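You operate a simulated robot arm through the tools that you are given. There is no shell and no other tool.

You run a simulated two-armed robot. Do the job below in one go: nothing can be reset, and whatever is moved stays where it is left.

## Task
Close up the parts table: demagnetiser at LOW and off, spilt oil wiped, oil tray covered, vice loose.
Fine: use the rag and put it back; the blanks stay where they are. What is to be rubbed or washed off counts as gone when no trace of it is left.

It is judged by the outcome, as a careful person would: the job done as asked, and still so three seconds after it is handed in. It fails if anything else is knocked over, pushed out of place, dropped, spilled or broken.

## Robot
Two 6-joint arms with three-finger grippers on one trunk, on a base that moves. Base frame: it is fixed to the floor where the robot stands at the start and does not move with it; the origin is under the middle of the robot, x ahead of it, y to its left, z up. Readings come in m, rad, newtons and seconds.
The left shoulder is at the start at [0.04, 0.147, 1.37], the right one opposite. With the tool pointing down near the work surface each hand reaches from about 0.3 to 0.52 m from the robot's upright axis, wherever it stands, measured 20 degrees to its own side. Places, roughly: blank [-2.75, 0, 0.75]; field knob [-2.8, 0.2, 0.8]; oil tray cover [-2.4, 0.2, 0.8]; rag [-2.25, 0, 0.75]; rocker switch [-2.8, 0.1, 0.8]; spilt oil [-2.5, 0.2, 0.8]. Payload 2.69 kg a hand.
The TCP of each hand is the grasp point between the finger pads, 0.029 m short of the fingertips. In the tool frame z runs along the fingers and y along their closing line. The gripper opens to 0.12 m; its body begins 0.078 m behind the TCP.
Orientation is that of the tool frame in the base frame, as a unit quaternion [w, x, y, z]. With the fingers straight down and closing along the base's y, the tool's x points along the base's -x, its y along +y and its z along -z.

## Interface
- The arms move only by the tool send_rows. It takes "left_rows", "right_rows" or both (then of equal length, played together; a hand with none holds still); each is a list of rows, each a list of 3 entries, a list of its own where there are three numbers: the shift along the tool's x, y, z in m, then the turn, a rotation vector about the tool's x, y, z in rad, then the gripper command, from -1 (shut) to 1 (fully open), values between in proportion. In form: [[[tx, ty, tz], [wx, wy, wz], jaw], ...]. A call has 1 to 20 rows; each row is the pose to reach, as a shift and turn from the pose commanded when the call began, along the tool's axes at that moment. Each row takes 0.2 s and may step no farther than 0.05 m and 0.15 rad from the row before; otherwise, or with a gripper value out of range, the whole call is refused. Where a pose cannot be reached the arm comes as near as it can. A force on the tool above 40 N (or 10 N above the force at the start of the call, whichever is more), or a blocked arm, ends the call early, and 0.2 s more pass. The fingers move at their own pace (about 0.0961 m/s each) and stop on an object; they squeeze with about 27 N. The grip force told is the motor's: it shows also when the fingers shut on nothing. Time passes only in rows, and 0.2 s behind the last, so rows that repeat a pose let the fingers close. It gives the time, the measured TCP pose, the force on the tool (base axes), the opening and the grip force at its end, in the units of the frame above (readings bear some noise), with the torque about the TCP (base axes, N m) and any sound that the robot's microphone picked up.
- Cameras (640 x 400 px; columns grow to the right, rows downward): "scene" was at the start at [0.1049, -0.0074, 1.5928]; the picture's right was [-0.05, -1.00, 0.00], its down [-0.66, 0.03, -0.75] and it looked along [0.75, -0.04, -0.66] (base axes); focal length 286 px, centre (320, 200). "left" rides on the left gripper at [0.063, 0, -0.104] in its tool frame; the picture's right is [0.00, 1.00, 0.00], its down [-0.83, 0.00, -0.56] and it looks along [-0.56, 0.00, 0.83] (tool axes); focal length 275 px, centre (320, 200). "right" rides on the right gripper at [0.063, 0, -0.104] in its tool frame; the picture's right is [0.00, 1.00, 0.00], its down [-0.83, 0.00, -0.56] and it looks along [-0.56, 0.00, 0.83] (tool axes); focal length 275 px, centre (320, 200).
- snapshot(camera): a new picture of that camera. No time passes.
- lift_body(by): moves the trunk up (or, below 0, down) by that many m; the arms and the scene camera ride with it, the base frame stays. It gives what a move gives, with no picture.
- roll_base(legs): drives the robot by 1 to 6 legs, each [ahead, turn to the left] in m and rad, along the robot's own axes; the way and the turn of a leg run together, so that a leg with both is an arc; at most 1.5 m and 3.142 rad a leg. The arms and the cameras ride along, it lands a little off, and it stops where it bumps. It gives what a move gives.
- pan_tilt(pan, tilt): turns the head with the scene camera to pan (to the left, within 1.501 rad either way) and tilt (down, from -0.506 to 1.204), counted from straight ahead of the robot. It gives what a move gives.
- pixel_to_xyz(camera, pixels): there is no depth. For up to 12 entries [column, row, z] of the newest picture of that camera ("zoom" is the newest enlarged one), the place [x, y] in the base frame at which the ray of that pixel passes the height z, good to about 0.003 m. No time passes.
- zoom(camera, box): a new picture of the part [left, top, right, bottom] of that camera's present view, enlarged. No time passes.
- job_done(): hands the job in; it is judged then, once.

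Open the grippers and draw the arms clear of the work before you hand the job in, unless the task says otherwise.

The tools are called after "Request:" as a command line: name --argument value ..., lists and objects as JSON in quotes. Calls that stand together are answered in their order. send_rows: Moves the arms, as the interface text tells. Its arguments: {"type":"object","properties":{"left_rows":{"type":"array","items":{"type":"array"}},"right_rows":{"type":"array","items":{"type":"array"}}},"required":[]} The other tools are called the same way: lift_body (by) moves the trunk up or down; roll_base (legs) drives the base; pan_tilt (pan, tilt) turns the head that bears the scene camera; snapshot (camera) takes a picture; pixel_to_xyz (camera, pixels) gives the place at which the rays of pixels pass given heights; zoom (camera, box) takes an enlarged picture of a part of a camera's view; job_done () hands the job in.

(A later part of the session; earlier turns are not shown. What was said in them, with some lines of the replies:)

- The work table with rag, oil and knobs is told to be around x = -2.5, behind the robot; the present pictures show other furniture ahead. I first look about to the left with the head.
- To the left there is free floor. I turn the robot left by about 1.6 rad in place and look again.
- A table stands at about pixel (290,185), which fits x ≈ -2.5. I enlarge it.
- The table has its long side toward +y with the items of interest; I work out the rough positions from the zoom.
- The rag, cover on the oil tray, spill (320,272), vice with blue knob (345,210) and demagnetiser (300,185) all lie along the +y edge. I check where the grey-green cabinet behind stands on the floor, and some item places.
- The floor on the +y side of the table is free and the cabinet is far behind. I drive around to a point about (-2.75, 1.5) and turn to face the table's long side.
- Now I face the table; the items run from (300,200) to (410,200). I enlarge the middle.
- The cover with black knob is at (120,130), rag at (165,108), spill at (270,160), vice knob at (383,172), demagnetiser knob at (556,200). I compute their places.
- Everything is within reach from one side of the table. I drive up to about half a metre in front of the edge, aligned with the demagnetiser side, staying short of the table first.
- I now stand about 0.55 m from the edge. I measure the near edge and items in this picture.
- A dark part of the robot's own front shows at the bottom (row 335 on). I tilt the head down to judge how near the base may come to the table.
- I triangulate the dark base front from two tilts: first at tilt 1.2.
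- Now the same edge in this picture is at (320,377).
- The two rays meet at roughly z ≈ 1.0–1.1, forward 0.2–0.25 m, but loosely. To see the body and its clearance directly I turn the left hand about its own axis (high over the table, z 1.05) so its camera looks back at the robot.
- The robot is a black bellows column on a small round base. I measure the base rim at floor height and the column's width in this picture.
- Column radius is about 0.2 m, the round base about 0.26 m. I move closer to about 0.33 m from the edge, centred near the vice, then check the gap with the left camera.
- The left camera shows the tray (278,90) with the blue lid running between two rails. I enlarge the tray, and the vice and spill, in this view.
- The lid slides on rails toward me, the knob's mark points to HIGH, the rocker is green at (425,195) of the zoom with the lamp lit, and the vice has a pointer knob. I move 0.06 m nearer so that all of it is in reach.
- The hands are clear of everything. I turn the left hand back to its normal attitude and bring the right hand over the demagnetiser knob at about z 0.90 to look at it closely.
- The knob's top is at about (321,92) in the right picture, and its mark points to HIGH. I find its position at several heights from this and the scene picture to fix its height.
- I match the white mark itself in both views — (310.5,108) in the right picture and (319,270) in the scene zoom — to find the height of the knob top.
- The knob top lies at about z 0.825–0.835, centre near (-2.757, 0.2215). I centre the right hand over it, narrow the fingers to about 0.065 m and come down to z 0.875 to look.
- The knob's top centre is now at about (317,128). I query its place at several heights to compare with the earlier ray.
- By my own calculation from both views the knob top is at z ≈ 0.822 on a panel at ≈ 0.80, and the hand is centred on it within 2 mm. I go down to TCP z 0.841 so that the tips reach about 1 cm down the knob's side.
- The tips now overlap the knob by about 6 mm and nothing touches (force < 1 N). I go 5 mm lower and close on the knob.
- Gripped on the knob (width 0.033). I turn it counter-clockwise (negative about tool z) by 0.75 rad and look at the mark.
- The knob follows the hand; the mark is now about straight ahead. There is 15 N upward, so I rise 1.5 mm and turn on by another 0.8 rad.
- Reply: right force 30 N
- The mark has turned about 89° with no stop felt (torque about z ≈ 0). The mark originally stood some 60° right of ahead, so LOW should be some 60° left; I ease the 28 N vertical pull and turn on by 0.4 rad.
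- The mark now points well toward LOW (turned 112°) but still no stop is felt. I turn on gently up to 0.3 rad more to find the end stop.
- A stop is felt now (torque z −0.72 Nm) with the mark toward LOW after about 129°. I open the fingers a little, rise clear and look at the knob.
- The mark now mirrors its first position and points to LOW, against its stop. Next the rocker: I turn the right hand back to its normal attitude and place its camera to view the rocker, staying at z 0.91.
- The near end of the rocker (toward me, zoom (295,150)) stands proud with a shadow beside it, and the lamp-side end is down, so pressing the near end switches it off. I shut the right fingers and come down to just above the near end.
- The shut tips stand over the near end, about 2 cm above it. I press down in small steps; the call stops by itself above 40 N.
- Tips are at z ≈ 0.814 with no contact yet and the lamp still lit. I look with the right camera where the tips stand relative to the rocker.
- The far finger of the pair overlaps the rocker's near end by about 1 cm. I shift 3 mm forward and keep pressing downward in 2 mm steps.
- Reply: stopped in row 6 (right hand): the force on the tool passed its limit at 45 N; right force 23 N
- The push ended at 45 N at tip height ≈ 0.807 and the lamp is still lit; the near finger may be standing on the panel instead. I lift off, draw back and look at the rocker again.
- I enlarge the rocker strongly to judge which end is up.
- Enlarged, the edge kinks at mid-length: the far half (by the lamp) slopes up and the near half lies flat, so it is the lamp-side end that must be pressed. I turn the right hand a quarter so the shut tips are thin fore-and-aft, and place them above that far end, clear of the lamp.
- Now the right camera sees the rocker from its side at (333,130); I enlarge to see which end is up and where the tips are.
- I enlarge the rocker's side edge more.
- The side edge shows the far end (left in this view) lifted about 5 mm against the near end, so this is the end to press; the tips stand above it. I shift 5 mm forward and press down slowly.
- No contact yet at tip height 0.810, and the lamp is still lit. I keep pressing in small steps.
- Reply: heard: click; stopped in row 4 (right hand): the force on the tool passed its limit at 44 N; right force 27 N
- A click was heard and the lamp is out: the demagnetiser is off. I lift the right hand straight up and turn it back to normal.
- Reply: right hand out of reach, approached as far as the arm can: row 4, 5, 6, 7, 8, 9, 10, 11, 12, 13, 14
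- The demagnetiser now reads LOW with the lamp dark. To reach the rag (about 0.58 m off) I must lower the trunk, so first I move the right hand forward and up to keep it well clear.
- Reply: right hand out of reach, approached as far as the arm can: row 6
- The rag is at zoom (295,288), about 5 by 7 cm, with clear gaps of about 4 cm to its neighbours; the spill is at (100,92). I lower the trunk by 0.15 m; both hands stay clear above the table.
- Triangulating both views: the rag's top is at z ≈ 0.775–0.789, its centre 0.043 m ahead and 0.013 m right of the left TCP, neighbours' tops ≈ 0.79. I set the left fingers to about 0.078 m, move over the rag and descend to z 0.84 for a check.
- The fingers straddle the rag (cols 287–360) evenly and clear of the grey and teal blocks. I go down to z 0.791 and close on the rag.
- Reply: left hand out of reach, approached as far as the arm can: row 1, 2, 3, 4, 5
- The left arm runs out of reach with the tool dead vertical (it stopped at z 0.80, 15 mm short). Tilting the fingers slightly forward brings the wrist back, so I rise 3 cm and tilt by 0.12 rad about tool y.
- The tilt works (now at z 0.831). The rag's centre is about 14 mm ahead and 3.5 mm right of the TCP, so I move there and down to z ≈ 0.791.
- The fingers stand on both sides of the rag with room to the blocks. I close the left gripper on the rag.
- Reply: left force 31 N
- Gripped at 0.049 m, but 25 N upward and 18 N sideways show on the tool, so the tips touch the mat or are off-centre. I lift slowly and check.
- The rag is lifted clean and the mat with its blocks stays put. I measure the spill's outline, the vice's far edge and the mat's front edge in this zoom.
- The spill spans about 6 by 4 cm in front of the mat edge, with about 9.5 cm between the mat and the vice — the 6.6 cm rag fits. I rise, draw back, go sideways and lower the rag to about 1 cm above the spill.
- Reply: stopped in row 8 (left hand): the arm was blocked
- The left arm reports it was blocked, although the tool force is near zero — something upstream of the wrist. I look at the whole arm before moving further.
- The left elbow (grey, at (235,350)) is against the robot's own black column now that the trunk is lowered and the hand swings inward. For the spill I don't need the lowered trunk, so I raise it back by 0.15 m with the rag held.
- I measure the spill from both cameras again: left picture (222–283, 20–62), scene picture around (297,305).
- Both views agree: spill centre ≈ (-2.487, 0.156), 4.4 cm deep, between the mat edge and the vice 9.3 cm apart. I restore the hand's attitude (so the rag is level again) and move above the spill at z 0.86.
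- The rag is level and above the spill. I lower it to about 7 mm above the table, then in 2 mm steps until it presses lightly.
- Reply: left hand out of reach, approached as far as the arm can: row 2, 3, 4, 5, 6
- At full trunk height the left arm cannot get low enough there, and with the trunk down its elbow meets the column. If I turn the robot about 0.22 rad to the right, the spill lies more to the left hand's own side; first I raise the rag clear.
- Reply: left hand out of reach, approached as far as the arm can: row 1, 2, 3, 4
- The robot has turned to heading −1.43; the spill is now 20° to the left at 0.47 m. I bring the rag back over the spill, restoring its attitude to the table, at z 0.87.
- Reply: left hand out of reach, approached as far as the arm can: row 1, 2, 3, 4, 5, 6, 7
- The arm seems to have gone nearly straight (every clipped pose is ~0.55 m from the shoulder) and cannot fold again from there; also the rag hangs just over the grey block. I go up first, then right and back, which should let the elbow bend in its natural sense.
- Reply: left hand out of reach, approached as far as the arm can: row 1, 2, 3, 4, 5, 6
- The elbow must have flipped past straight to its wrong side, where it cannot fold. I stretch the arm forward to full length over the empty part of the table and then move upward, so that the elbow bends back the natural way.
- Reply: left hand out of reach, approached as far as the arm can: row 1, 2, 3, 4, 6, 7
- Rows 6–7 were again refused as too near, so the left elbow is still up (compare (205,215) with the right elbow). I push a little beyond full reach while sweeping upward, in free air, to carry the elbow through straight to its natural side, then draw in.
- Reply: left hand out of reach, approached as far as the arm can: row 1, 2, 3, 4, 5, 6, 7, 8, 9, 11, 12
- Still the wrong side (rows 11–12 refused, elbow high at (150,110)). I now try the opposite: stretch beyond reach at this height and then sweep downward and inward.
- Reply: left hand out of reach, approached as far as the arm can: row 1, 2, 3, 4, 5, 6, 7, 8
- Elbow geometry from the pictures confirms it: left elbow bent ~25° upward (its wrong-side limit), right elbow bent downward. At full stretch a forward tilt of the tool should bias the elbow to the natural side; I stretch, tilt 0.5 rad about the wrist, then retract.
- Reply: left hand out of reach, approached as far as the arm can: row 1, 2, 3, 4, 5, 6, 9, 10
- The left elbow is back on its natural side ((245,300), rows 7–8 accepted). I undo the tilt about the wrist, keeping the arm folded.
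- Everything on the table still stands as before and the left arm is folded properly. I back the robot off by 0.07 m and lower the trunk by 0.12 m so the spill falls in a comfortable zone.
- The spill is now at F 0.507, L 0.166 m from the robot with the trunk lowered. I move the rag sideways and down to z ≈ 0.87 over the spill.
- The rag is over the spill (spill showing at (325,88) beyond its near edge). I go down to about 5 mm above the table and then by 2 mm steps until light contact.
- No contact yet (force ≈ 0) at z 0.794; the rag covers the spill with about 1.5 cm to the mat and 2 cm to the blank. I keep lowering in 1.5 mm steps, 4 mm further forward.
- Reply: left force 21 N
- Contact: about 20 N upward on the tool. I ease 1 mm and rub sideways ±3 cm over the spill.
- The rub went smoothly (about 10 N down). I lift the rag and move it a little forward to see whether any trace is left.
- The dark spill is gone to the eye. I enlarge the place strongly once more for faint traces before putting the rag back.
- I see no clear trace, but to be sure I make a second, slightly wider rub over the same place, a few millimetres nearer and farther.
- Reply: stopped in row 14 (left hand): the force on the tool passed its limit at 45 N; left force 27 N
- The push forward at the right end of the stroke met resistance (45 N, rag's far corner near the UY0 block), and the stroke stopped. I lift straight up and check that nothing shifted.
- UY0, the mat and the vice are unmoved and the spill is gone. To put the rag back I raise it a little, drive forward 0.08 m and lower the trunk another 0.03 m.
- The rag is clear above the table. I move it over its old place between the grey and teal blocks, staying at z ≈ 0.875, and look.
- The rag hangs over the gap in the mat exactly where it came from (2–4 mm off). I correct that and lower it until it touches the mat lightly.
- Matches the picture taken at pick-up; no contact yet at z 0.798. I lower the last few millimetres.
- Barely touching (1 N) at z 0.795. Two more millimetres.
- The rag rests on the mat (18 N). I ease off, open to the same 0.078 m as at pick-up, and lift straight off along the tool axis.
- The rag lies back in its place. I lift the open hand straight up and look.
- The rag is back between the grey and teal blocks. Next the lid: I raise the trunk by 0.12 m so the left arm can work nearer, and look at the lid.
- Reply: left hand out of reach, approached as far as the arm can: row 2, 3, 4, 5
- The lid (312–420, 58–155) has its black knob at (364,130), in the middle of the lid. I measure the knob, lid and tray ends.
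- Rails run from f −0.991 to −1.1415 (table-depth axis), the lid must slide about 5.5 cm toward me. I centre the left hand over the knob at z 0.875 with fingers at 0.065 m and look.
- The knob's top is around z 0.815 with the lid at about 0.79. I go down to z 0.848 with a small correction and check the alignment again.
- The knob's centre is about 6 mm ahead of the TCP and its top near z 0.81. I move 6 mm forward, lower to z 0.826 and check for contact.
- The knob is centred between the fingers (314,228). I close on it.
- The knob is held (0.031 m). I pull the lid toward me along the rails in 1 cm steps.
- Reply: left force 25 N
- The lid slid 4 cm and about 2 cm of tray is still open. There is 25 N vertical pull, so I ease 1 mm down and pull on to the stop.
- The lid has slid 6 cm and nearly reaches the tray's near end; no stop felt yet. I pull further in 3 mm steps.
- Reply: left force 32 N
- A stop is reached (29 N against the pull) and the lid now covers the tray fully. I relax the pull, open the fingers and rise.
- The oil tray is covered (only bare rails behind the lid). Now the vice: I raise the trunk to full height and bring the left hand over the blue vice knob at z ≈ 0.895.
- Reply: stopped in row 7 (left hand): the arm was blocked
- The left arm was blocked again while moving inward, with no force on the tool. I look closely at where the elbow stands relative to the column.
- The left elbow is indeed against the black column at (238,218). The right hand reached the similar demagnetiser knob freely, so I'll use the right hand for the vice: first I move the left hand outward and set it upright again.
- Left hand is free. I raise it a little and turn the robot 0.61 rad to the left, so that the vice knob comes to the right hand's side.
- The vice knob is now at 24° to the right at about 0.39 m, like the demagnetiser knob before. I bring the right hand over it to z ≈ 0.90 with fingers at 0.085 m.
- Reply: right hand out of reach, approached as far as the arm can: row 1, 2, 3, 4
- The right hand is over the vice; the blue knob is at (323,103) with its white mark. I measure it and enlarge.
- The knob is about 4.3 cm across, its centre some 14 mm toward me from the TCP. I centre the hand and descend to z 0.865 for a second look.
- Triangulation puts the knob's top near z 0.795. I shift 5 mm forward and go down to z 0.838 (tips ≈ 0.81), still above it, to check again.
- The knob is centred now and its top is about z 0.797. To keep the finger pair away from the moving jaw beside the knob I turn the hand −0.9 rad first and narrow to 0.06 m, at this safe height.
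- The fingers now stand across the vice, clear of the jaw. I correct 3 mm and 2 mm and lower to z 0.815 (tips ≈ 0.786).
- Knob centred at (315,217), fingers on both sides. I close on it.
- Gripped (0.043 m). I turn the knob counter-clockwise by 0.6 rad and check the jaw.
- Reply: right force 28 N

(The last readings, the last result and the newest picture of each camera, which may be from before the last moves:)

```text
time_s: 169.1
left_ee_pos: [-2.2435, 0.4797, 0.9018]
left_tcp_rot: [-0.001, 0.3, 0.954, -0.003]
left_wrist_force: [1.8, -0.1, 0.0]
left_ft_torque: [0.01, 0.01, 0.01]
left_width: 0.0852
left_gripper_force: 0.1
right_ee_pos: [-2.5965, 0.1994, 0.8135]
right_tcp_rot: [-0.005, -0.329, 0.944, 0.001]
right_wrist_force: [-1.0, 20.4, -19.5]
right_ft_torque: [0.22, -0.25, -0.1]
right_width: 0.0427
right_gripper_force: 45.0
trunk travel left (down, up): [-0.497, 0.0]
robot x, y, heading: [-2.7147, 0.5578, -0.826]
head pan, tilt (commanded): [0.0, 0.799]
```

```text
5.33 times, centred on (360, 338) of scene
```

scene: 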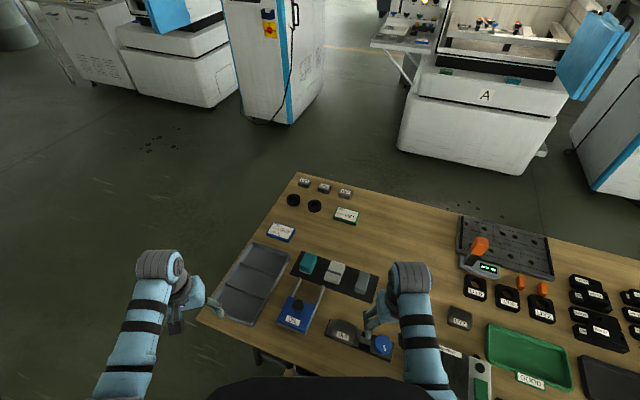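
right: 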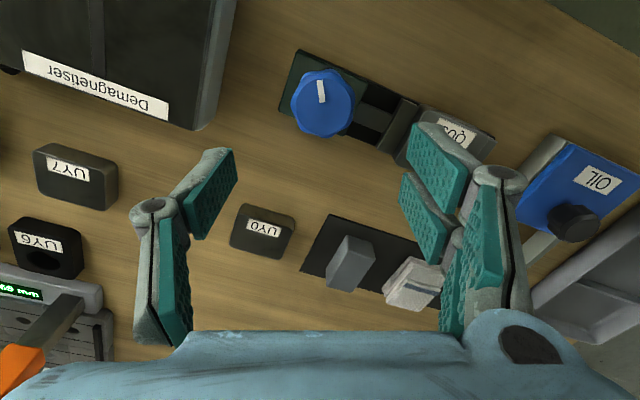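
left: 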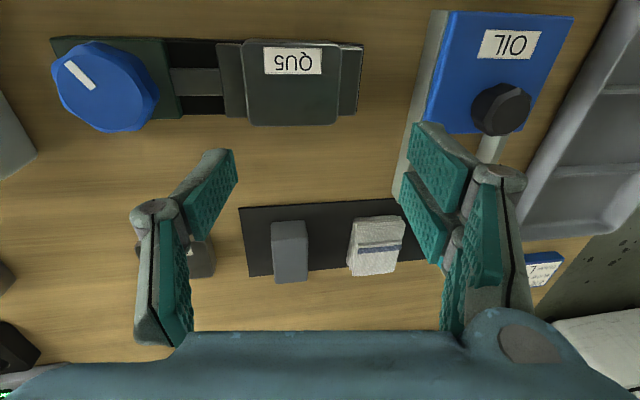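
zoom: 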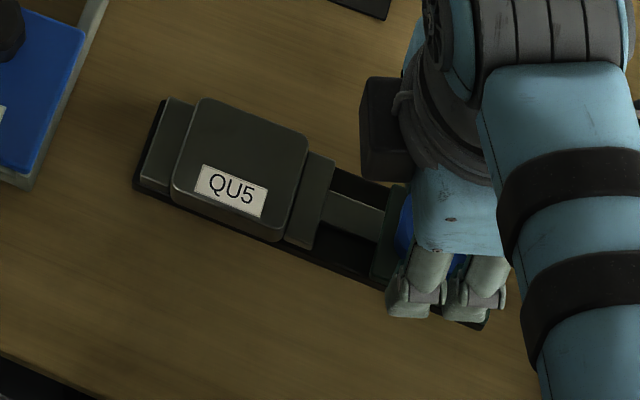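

The knob turns with the hand. There are 20 N sideways and downward, so I ease the hand 2 mm that way while turning on another 0.7 rad.

Request:
send_rows --right_rows '[[[-0.0012, 0.0016, 0.0012], [0, 0, 0], -0.5], [[-0.0012, 0.0016, 0.0012], [0, 0, -0.1], -0.5], [[-0.0012, 0.0016, 0.0012], [0, 0, -0.2], -0.5], [[-0.0012, 0.0016, 0.0012], [0, 0, -0.3], -0.5], [[-0.0012, 0.0016, 0.0012], [0, 0, -0.4], -0.5], [[-0.0012, 0.0016, 0.0012], [0, 0, -0.5], -0.5], [[-0.0012, 0.0016, 0.0012], [0, 0, -0.6], -0.5], [[-0.0012, 0.0016, 0.0012], [0, 0, -0.7], -0.5]]'

Request:
zoom --camera "right" --box '[200, 70, 440, 250]'

Request:
zoom --camera "scene" --box '[310, 300, 410, 375]'

```text
time_s: 170.8
left_ee_pos: [-2.246, 0.4807, 0.9036]
left_tcp_rot: [0.001, 0.3, 0.954, -0.003]
left_wrist_force: [0.0, -0.1, -0.1]
left_ft_torque: [-0.04, -0.01, 0.02]
left_width: 0.0852
left_gripper_force: 0.1
right_ee_pos: [-2.5993, 0.202, 0.8143]
right_tcp_rot: [-0.004, -0.632, 0.775, 0.0]
right_wrist_force: [-14.6, 24.6, -6.4]
right_ft_torque: [0.05, 0.19, -0.12]
right_width: 0.0427
right_gripper_force: 45.1
trunk travel left (down, up): [-0.497, 0.0]
robot x, y, heading: [-2.7134, 0.567, -0.836]
head pan, tilt (commanded): [0.0, 0.799]
```

```text
2.22 times, centred on (320, 160) of right
```

zoom: 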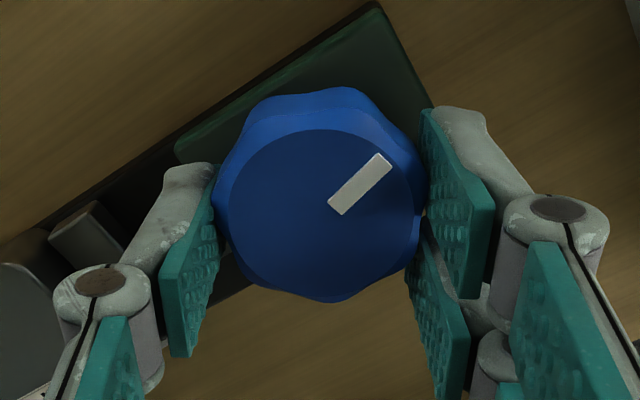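

```text
5.33 times, centred on (360, 338) of scene
```

zoom: 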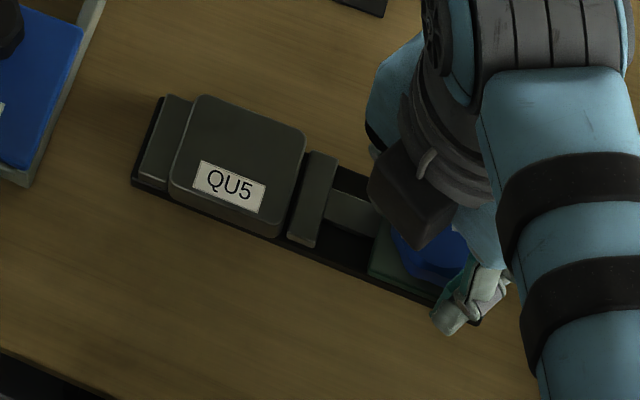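

The moving jaw has drawn back and a gap to the blank shows at (290,210): counter-clockwise loosens. I relax, open, rise and take a fresh look before turning further.

Request:
send_rows --right_rows '[[[-0.0021, 0.002, 0], [0, 0, 0], -0.5], [[-0.0021, 0.002, 0], [0, 0, 0], -0.2], [[-0.0021, 0.002, 0], [0, 0, 0], 0.0], [[-0.0021, 0.002, -0.01], [0, 0, 0], 0.0], [[-0.0021, 0.002, -0.03], [0, 0, 0], 0.0]]'

Request:
zoom --camera "right" --box '[140, 50, 440, 250]'

Request:
zoom --camera "scene" --box '[310, 300, 410, 375]'

```text
time_s: 172.1
left_ee_pos: [-2.2445, 0.4789, 0.9013]
left_tcp_rot: [-0.001, 0.3, 0.954, -0.002]
left_wrist_force: [-1.0, -0.2, 0.2]
left_ft_torque: [0.02, 0.05, -0.02]
left_width: 0.0852
left_gripper_force: 0.1
right_ee_pos: [-2.5986, 0.1995, 0.8457]
right_tcp_rot: [-0.003, -0.631, 0.776, 0.001]
right_wrist_force: [0.3, 0.0, 0.2]
right_ft_torque: [-0.01, 0.02, 0.02]
right_width: 0.06
right_gripper_force: 0.2
trunk travel left (down, up): [-0.497, 0.0]
robot x, y, heading: [-2.712, 0.5602, -0.83]
head pan, tilt (commanded): [0.0, 0.799]
```

```text
2.00 times, centred on (290, 150) of right
```

zoom: 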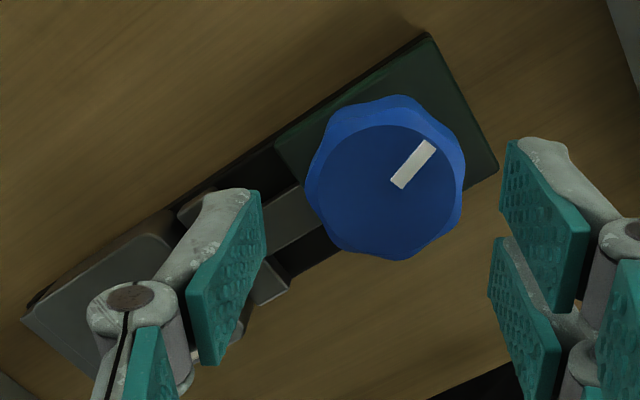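

```text
5.33 times, centred on (360, 338) of scene
```

zoom: 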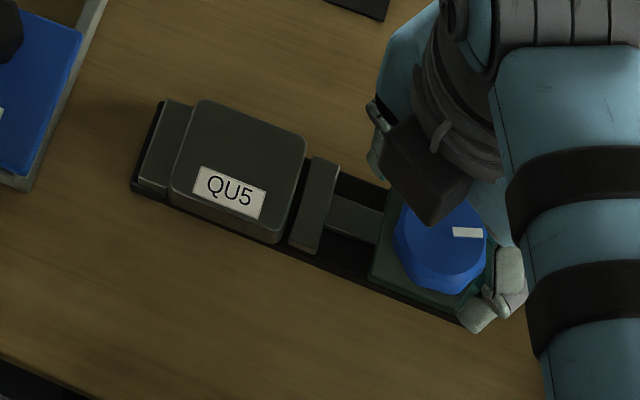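

The vice has not moved and the jaw stands about 5 mm off the blank. To be surely loose I turn the hand back above the knob for a second turn.

Request:
send_rows --right_rows '[[[0, 0, 0], [0, 0, 0.145], 0.0], [[0, 0, 0], [0, 0, 0.29], 0.0], [[0, 0, 0], [0, 0, 0.435], 0.0], [[0, 0, 0], [0, 0, 0.58], 0.0], [[0, 0, 0], [0, 0, 0.725], 0.0], [[0, 0, 0], [0, 0, 0.87], 0.0], [[0, 0, 0], [0, 0, 1.015], 0.0], [[0, 0, 0], [0, 0, 1.16], 0.0], [[0, 0, 0], [0, 0, 1.3], 0.0], [[0, 0, 0], [0, 0, 1.3], 0.0]]'

Request:
zoom --camera "right" --box '[200, 70, 440, 250]'

Request:
zoom --camera "scene" --box '[310, 300, 410, 375]'

```text
time_s: 174.2
left_ee_pos: [-2.2462, 0.4783, 0.902]
left_tcp_rot: [-0.001, 0.299, 0.954, -0.001]
left_wrist_force: [-0.4, -0.3, 0.1]
left_ft_torque: [0.01, 0.01, 0.02]
left_width: 0.0854
left_gripper_force: 0.2
right_ee_pos: [-2.5996, 0.2009, 0.8428]
right_tcp_rot: [-0.003, -0.033, 0.999, -0.002]
right_wrist_force: [0.1, -0.2, -0.2]
right_ft_torque: [-0.02, -0.01, -0.01]
right_width: 0.0601
right_gripper_force: 0.0
trunk travel left (down, up): [-0.497, 0.0]
robot x, y, heading: [-2.7142, 0.5591, -0.836]
head pan, tilt (commanded): [0.0, 0.799]
```

```text
2.22 times, centred on (320, 160) of right
```

zoom: 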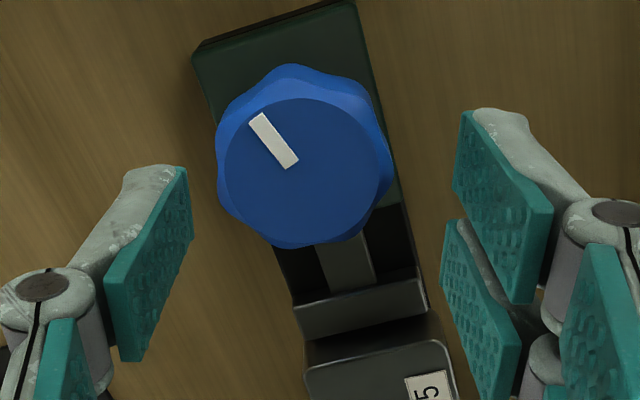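

```text
5.33 times, centred on (360, 338) of scene
```

zoom: 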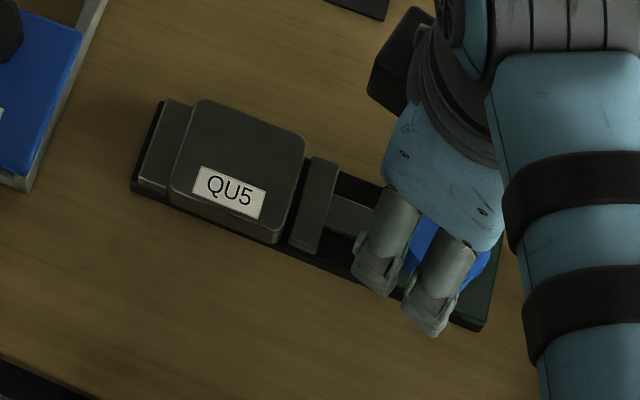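

The gap between jaw and blank is clear now. I centre again (4 mm), go down to z 0.8145, grip and turn another 1.3 rad counter-clockwise.

Request:
send_rows --right_rows '[[[-0.0014, -0.004, 0.008], [0, 0, 0], 0.0], [[-0.0014, -0.004, 0.018], [0, 0, 0], 0.0], [[-0.0014, -0.004, 0.0285], [0, 0, 0], 0.0], [[-0.0014, -0.004, 0.0285], [0, 0, 0], -0.2], [[-0.0014, -0.004, 0.0285], [0, 0, 0], -0.5], [[-0.0014, -0.004, 0.0285], [0, 0, 0], -0.5]]'

Request:
zoom --camera "right" --box '[200, 70, 440, 250]'

```text
time_s: 175.7
left_ee_pos: [-2.2443, 0.4799, 0.9009]
left_tcp_rot: [-0.001, 0.3, 0.954, -0.002]
left_wrist_force: [0.1, -0.6, -0.2]
left_ft_torque: [0.0, 0.01, -0.01]
left_width: 0.0853
left_gripper_force: 0.0
right_ee_pos: [-2.5965, 0.1982, 0.8154]
right_tcp_rot: [-0.003, -0.034, 0.999, -0.001]
right_wrist_force: [0.3, 7.5, -7.6]
right_ft_torque: [0.16, -0.61, -0.02]
right_width: 0.0428
right_gripper_force: 45.0
trunk travel left (down, up): [-0.497, 0.0]
robot x, y, heading: [-2.7182, 0.5634, -0.832]
head pan, tilt (commanded): [0.0, 0.799]
```

```text
2.22 times, centred on (320, 160) of right
```

zoom: 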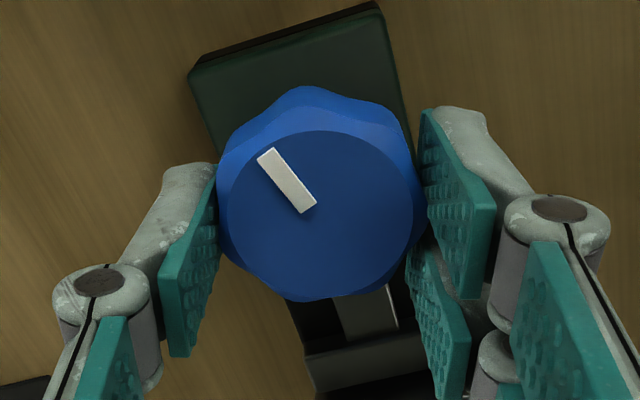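

Gripped again. I turn counter-clockwise by 0.65 rad and check the torque for a stop.

Request:
send_rows --right_rows '[[[0, 0.001, 0.0005], [0, 0, -0.1], -0.5], [[0, 0.001, 0.0005], [0, 0, -0.2], -0.5], [[0, 0.001, 0.0005], [0, 0, -0.3], -0.5], [[0, 0.001, 0.0005], [0, 0, -0.4], -0.5], [[0, 0.001, 0.0005], [0, 0, -0.5], -0.5], [[0, 0.001, 0.0005], [0, 0, -0.6], -0.5], [[0, 0.001, 0.0005], [0, 0, -0.65], -0.5]]'

Request:
zoom --camera "scene" --box '[310, 300, 410, 375]'

```text
time_s: 177.2
left_ee_pos: [-2.2442, 0.4793, 0.9028]
left_tcp_rot: [0.0, 0.3, 0.954, -0.001]
left_wrist_force: [0.0, 0.2, -0.5]
left_ft_torque: [-0.01, -0.03, -0.02]
left_width: 0.0851
left_gripper_force: 0.1
right_ee_pos: [-2.5969, 0.2011, 0.8137]
right_tcp_rot: [-0.004, -0.351, 0.936, 0.0]
right_wrist_force: [-2.2, 9.5, -1.7]
right_ft_torque: [0.04, -0.18, -0.04]
right_width: 0.0432
right_gripper_force: 44.7
trunk travel left (down, up): [-0.497, 0.0]
robot x, y, heading: [-2.7148, 0.5636, -0.834]
head pan, tilt (commanded): [0.0, 0.799]
```

```text
5.33 times, centred on (360, 338) of scene
```

zoom: 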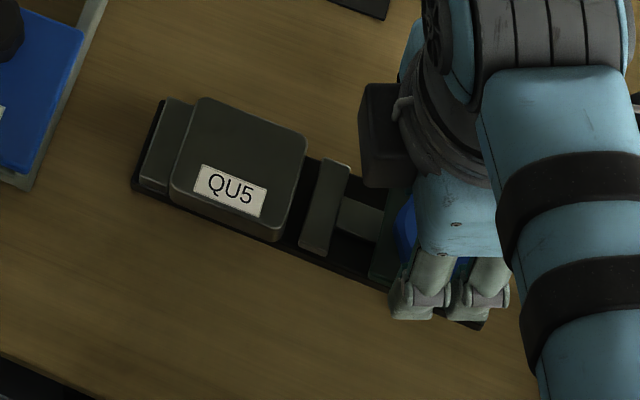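

The gap has widened further and no stop is felt. I turn another 0.6 rad.

Request:
send_rows --right_rows '[[[-0.0005, 0.0008, 0], [0, 0, -0.1], -0.5], [[-0.0005, 0.0008, 0], [0, 0, -0.2], -0.5], [[-0.0005, 0.0008, 0], [0, 0, -0.3], -0.5], [[-0.0005, 0.0008, 0], [0, 0, -0.4], -0.5], [[-0.0005, 0.0008, 0], [0, 0, -0.5], -0.5], [[-0.0005, 0.0008, 0], [0, 0, -0.6], -0.5]]'

Request:
zoom --camera "scene" --box '[310, 300, 410, 375]'

```text
time_s: 178.7
left_ee_pos: [-2.2461, 0.4802, 0.9025]
left_tcp_rot: [0.001, 0.3, 0.954, -0.002]
left_wrist_force: [0.5, 0.0, 0.0]
left_ft_torque: [-0.01, 0.01, 0.0]
left_width: 0.0853
left_gripper_force: 0.0
right_ee_pos: [-2.5999, 0.2015, 0.8152]
right_tcp_rot: [-0.004, -0.612, 0.791, 0.001]
right_wrist_force: [-17.1, 14.5, -1.0]
right_ft_torque: [-0.74, 0.66, -0.57]
right_width: 0.0431
right_gripper_force: 44.9
trunk travel left (down, up): [-0.497, 0.0]
robot x, y, heading: [-2.7159, 0.564, -0.837]
head pan, tilt (commanded): [0.0, 0.799]
```

```text
5.33 times, centred on (360, 338) of scene
```

zoom: 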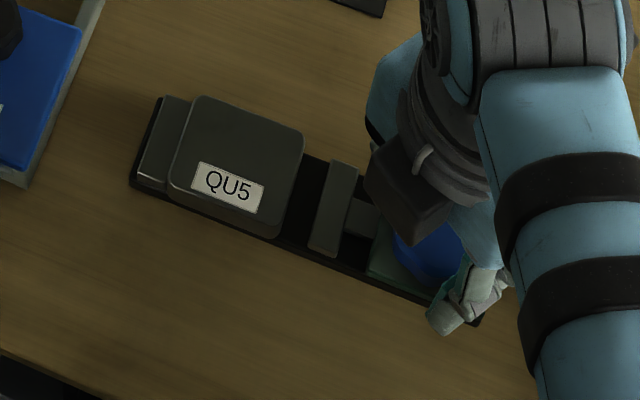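

The stop is felt (torque −0.57 Nm) and the jaw stands well clear of the blank: the vice is loose. I relax, open and rise.

Request:
send_rows --right_rows '[[[-0.001, 0.001, 0], [0, 0, 0.06], -0.5], [[-0.0015, 0.002, 0], [0, 0, 0.06], -0.2], [[-0.0015, 0.002, 0], [0, 0, 0.06], 0.0], [[-0.0015, 0.002, -0.01], [0, 0, 0.06], 0.0], [[-0.0015, 0.002, -0.035], [0, 0, 0.06], 0.0], [[-0.0015, 0.002, -0.06], [0, 0, 0.06], 0.3]]'

Request:
zoom --camera "scene" --box '[310, 300, 410, 375]'

Request:
snapshot --camera "right"

```text
time_s: 180.1
left_ee_pos: [-2.2439, 0.4781, 0.9006]
left_tcp_rot: [0.0, 0.3, 0.954, -0.001]
left_wrist_force: [-0.3, -1.1, -0.3]
left_ft_torque: [0.0, -0.03, 0.01]
left_width: 0.0853
left_gripper_force: 0.1
right_ee_pos: [-2.5977, 0.203, 0.8745]
right_tcp_rot: [-0.003, -0.587, 0.809, -0.001]
right_wrist_force: [-0.2, 0.0, -0.4]
right_ft_torque: [0.01, 0.03, -0.04]
right_width: 0.078
right_gripper_force: 0.0
trunk travel left (down, up): [-0.497, 0.0]
robot x, y, heading: [-2.7165, 0.5645, -0.834]
head pan, tilt (commanded): [0.0, 0.799]
```

```text
5.33 times, centred on (360, 338) of scene
```

zoom: 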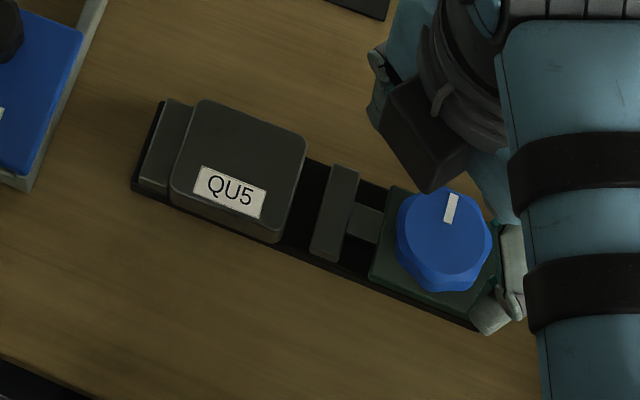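

```text
taken
```

right: 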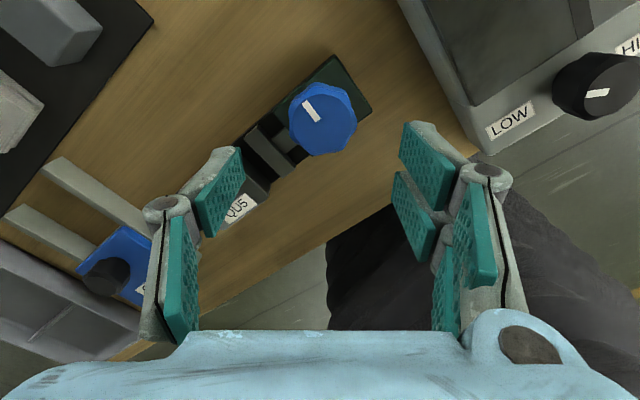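

The vice is loose with the blank QU5 still in place. I raise the right hand, open both grippers and drive the robot back from the table.

Request:
send_rows --right_rows '[[[0, 0, -0.015], [0, 0, 0.1], 0.5], [[0, 0, -0.03], [0, 0, 0.2], 0.8], [[0, 0, -0.03], [0, 0, 0.3], 1]]' --left_rows '[[[0, 0, 0], [0, 0, 0], 0.6], [[0, 0, 0], [0, 0, 0], 0.8], [[0, 0, 0], [0, 0, 0], 1]]'

Request:
roll_base --legs '[[-0.5, 0]]'

Request:
snapshot --camera "scene"

```text
time_s: 180.8
left_ee_pos: [-2.2444, 0.4773, 0.901]
left_tcp_rot: [-0.001, 0.301, 0.954, -0.002]
left_wrist_force: [0.3, 1.2, -0.3]
left_ft_torque: [-0.03, -0.02, -0.02]
left_width: 0.1202
left_gripper_force: 0.0
right_ee_pos: [-2.5981, 0.2014, 0.9039]
right_tcp_rot: [-0.003, -0.459, 0.888, 0.001]
right_wrist_force: [0.1, 1.1, 0.5]
right_ft_torque: [0.01, 0.01, -0.03]
right_width: 0.1197
right_gripper_force: 0.0
trunk travel left (down, up): [-0.497, 0.0]
robot x, y, heading: [-2.71, 0.5643, -0.836]
head pan, tilt (commanded): [0.0, 0.799]
```

```text
time_s: 183.8
left_ee_pos: [-2.5735, 0.8398, 0.8999]
left_tcp_rot: [-0.002, 0.3, 0.954, -0.001]
left_wrist_force: [-0.5, 0.2, -0.2]
left_ft_torque: [0.0, 0.05, 0.03]
left_width: 0.12
left_gripper_force: 0.1
right_ee_pos: [-2.9274, 0.5626, 0.9042]
right_tcp_rot: [-0.004, -0.46, 0.888, 0.001]
right_wrist_force: [0.3, 0.2, -0.5]
right_ft_torque: [-0.01, 0.02, 0.0]
right_width: 0.12
right_gripper_force: 0.1
trunk travel left (down, up): [-0.497, 0.0]
robot x, y, heading: [-3.0481, 0.9275, -0.832]
head pan, tilt (commanded): [0.0, 0.799]
```

```text
taken
```

scene: 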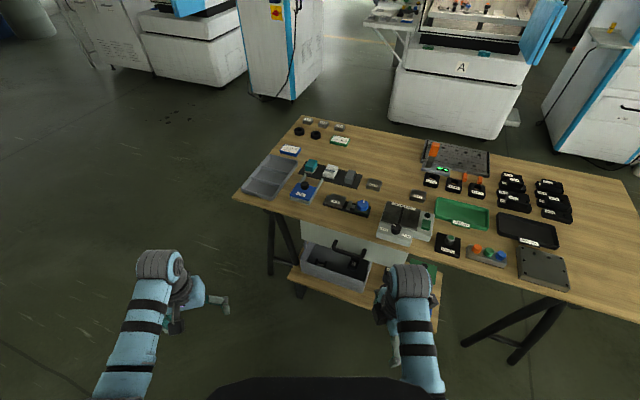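

The robot stands clear. I enlarge the whole work area for a final check.

Request:
zoom --camera "scene" --box '[230, 130, 450, 270]'

Request:
zoom --camera "scene" --box '[280, 155, 390, 225]'

Request:
zoom --camera "scene" --box '[365, 190, 465, 260]'

```text
2.86 times, centred on (340, 200) of scene
```

zoom: 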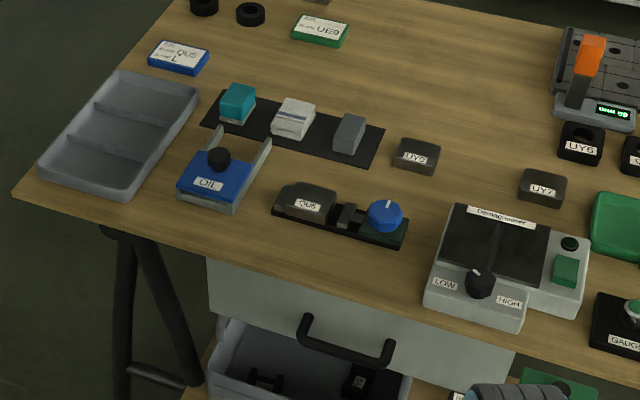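

```text
5.71 times, centred on (335, 190) of scene
```

zoom: 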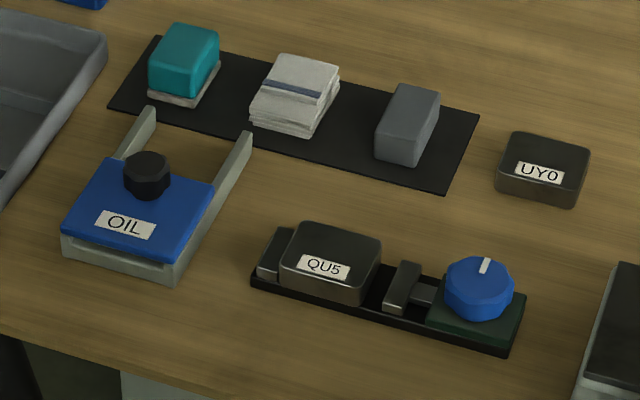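

```text
5.71 times, centred on (415, 225) of scene
```

zoom: 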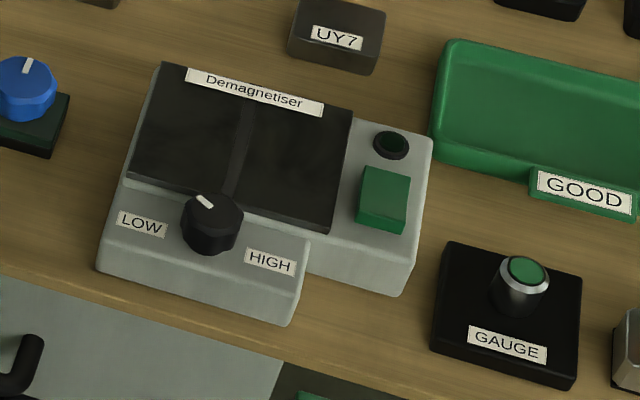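

All items look right. One last strong enlargement of the wiped spot between mat and vice for any trace.

Request:
zoom --camera "scene" --box '[315, 170, 371, 205]'

```text
11.43 times, centred on (343, 188) of scene
```

zoom: 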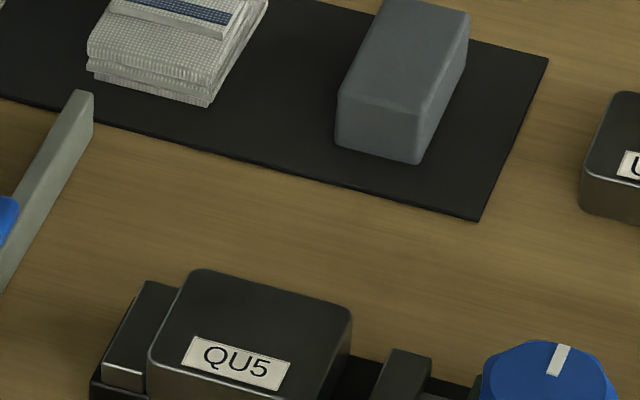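

The wood is clean, the rag is folded in its place, the lid is shut, the vice is loose with QU5 in place, and the demagnetiser is at LOW with its lamp dark. Grippers are open and both arms are clear, so I hand in the job.

Request:
job_done

```text
The job is handed in.
```

The parts table is closed up and the job is handed in. From the last pictures:

- **Demagnetiser:** the knob is against its LOW stop. The rocker clicked over and the lamp is dark.
- **Spilt oil:** I wiped the spot twice with the rag and can see no trace at high zoom. The rag is back between the teal and grey blocks.
- **Oil tray:** the lid is pulled along its rails to the stop and covers the tray.
- **Vice:** it is turned counter-clockwise to the stop, so the jaw stands well clear of blank QU5, which is still in place.

The second wipe stopped early when the rag met resistance (45 N) close to blank UY0. I compared pictures before and after, and neither UY0 nor the mat had moved.

The robot stands back from the table with both grippers open.
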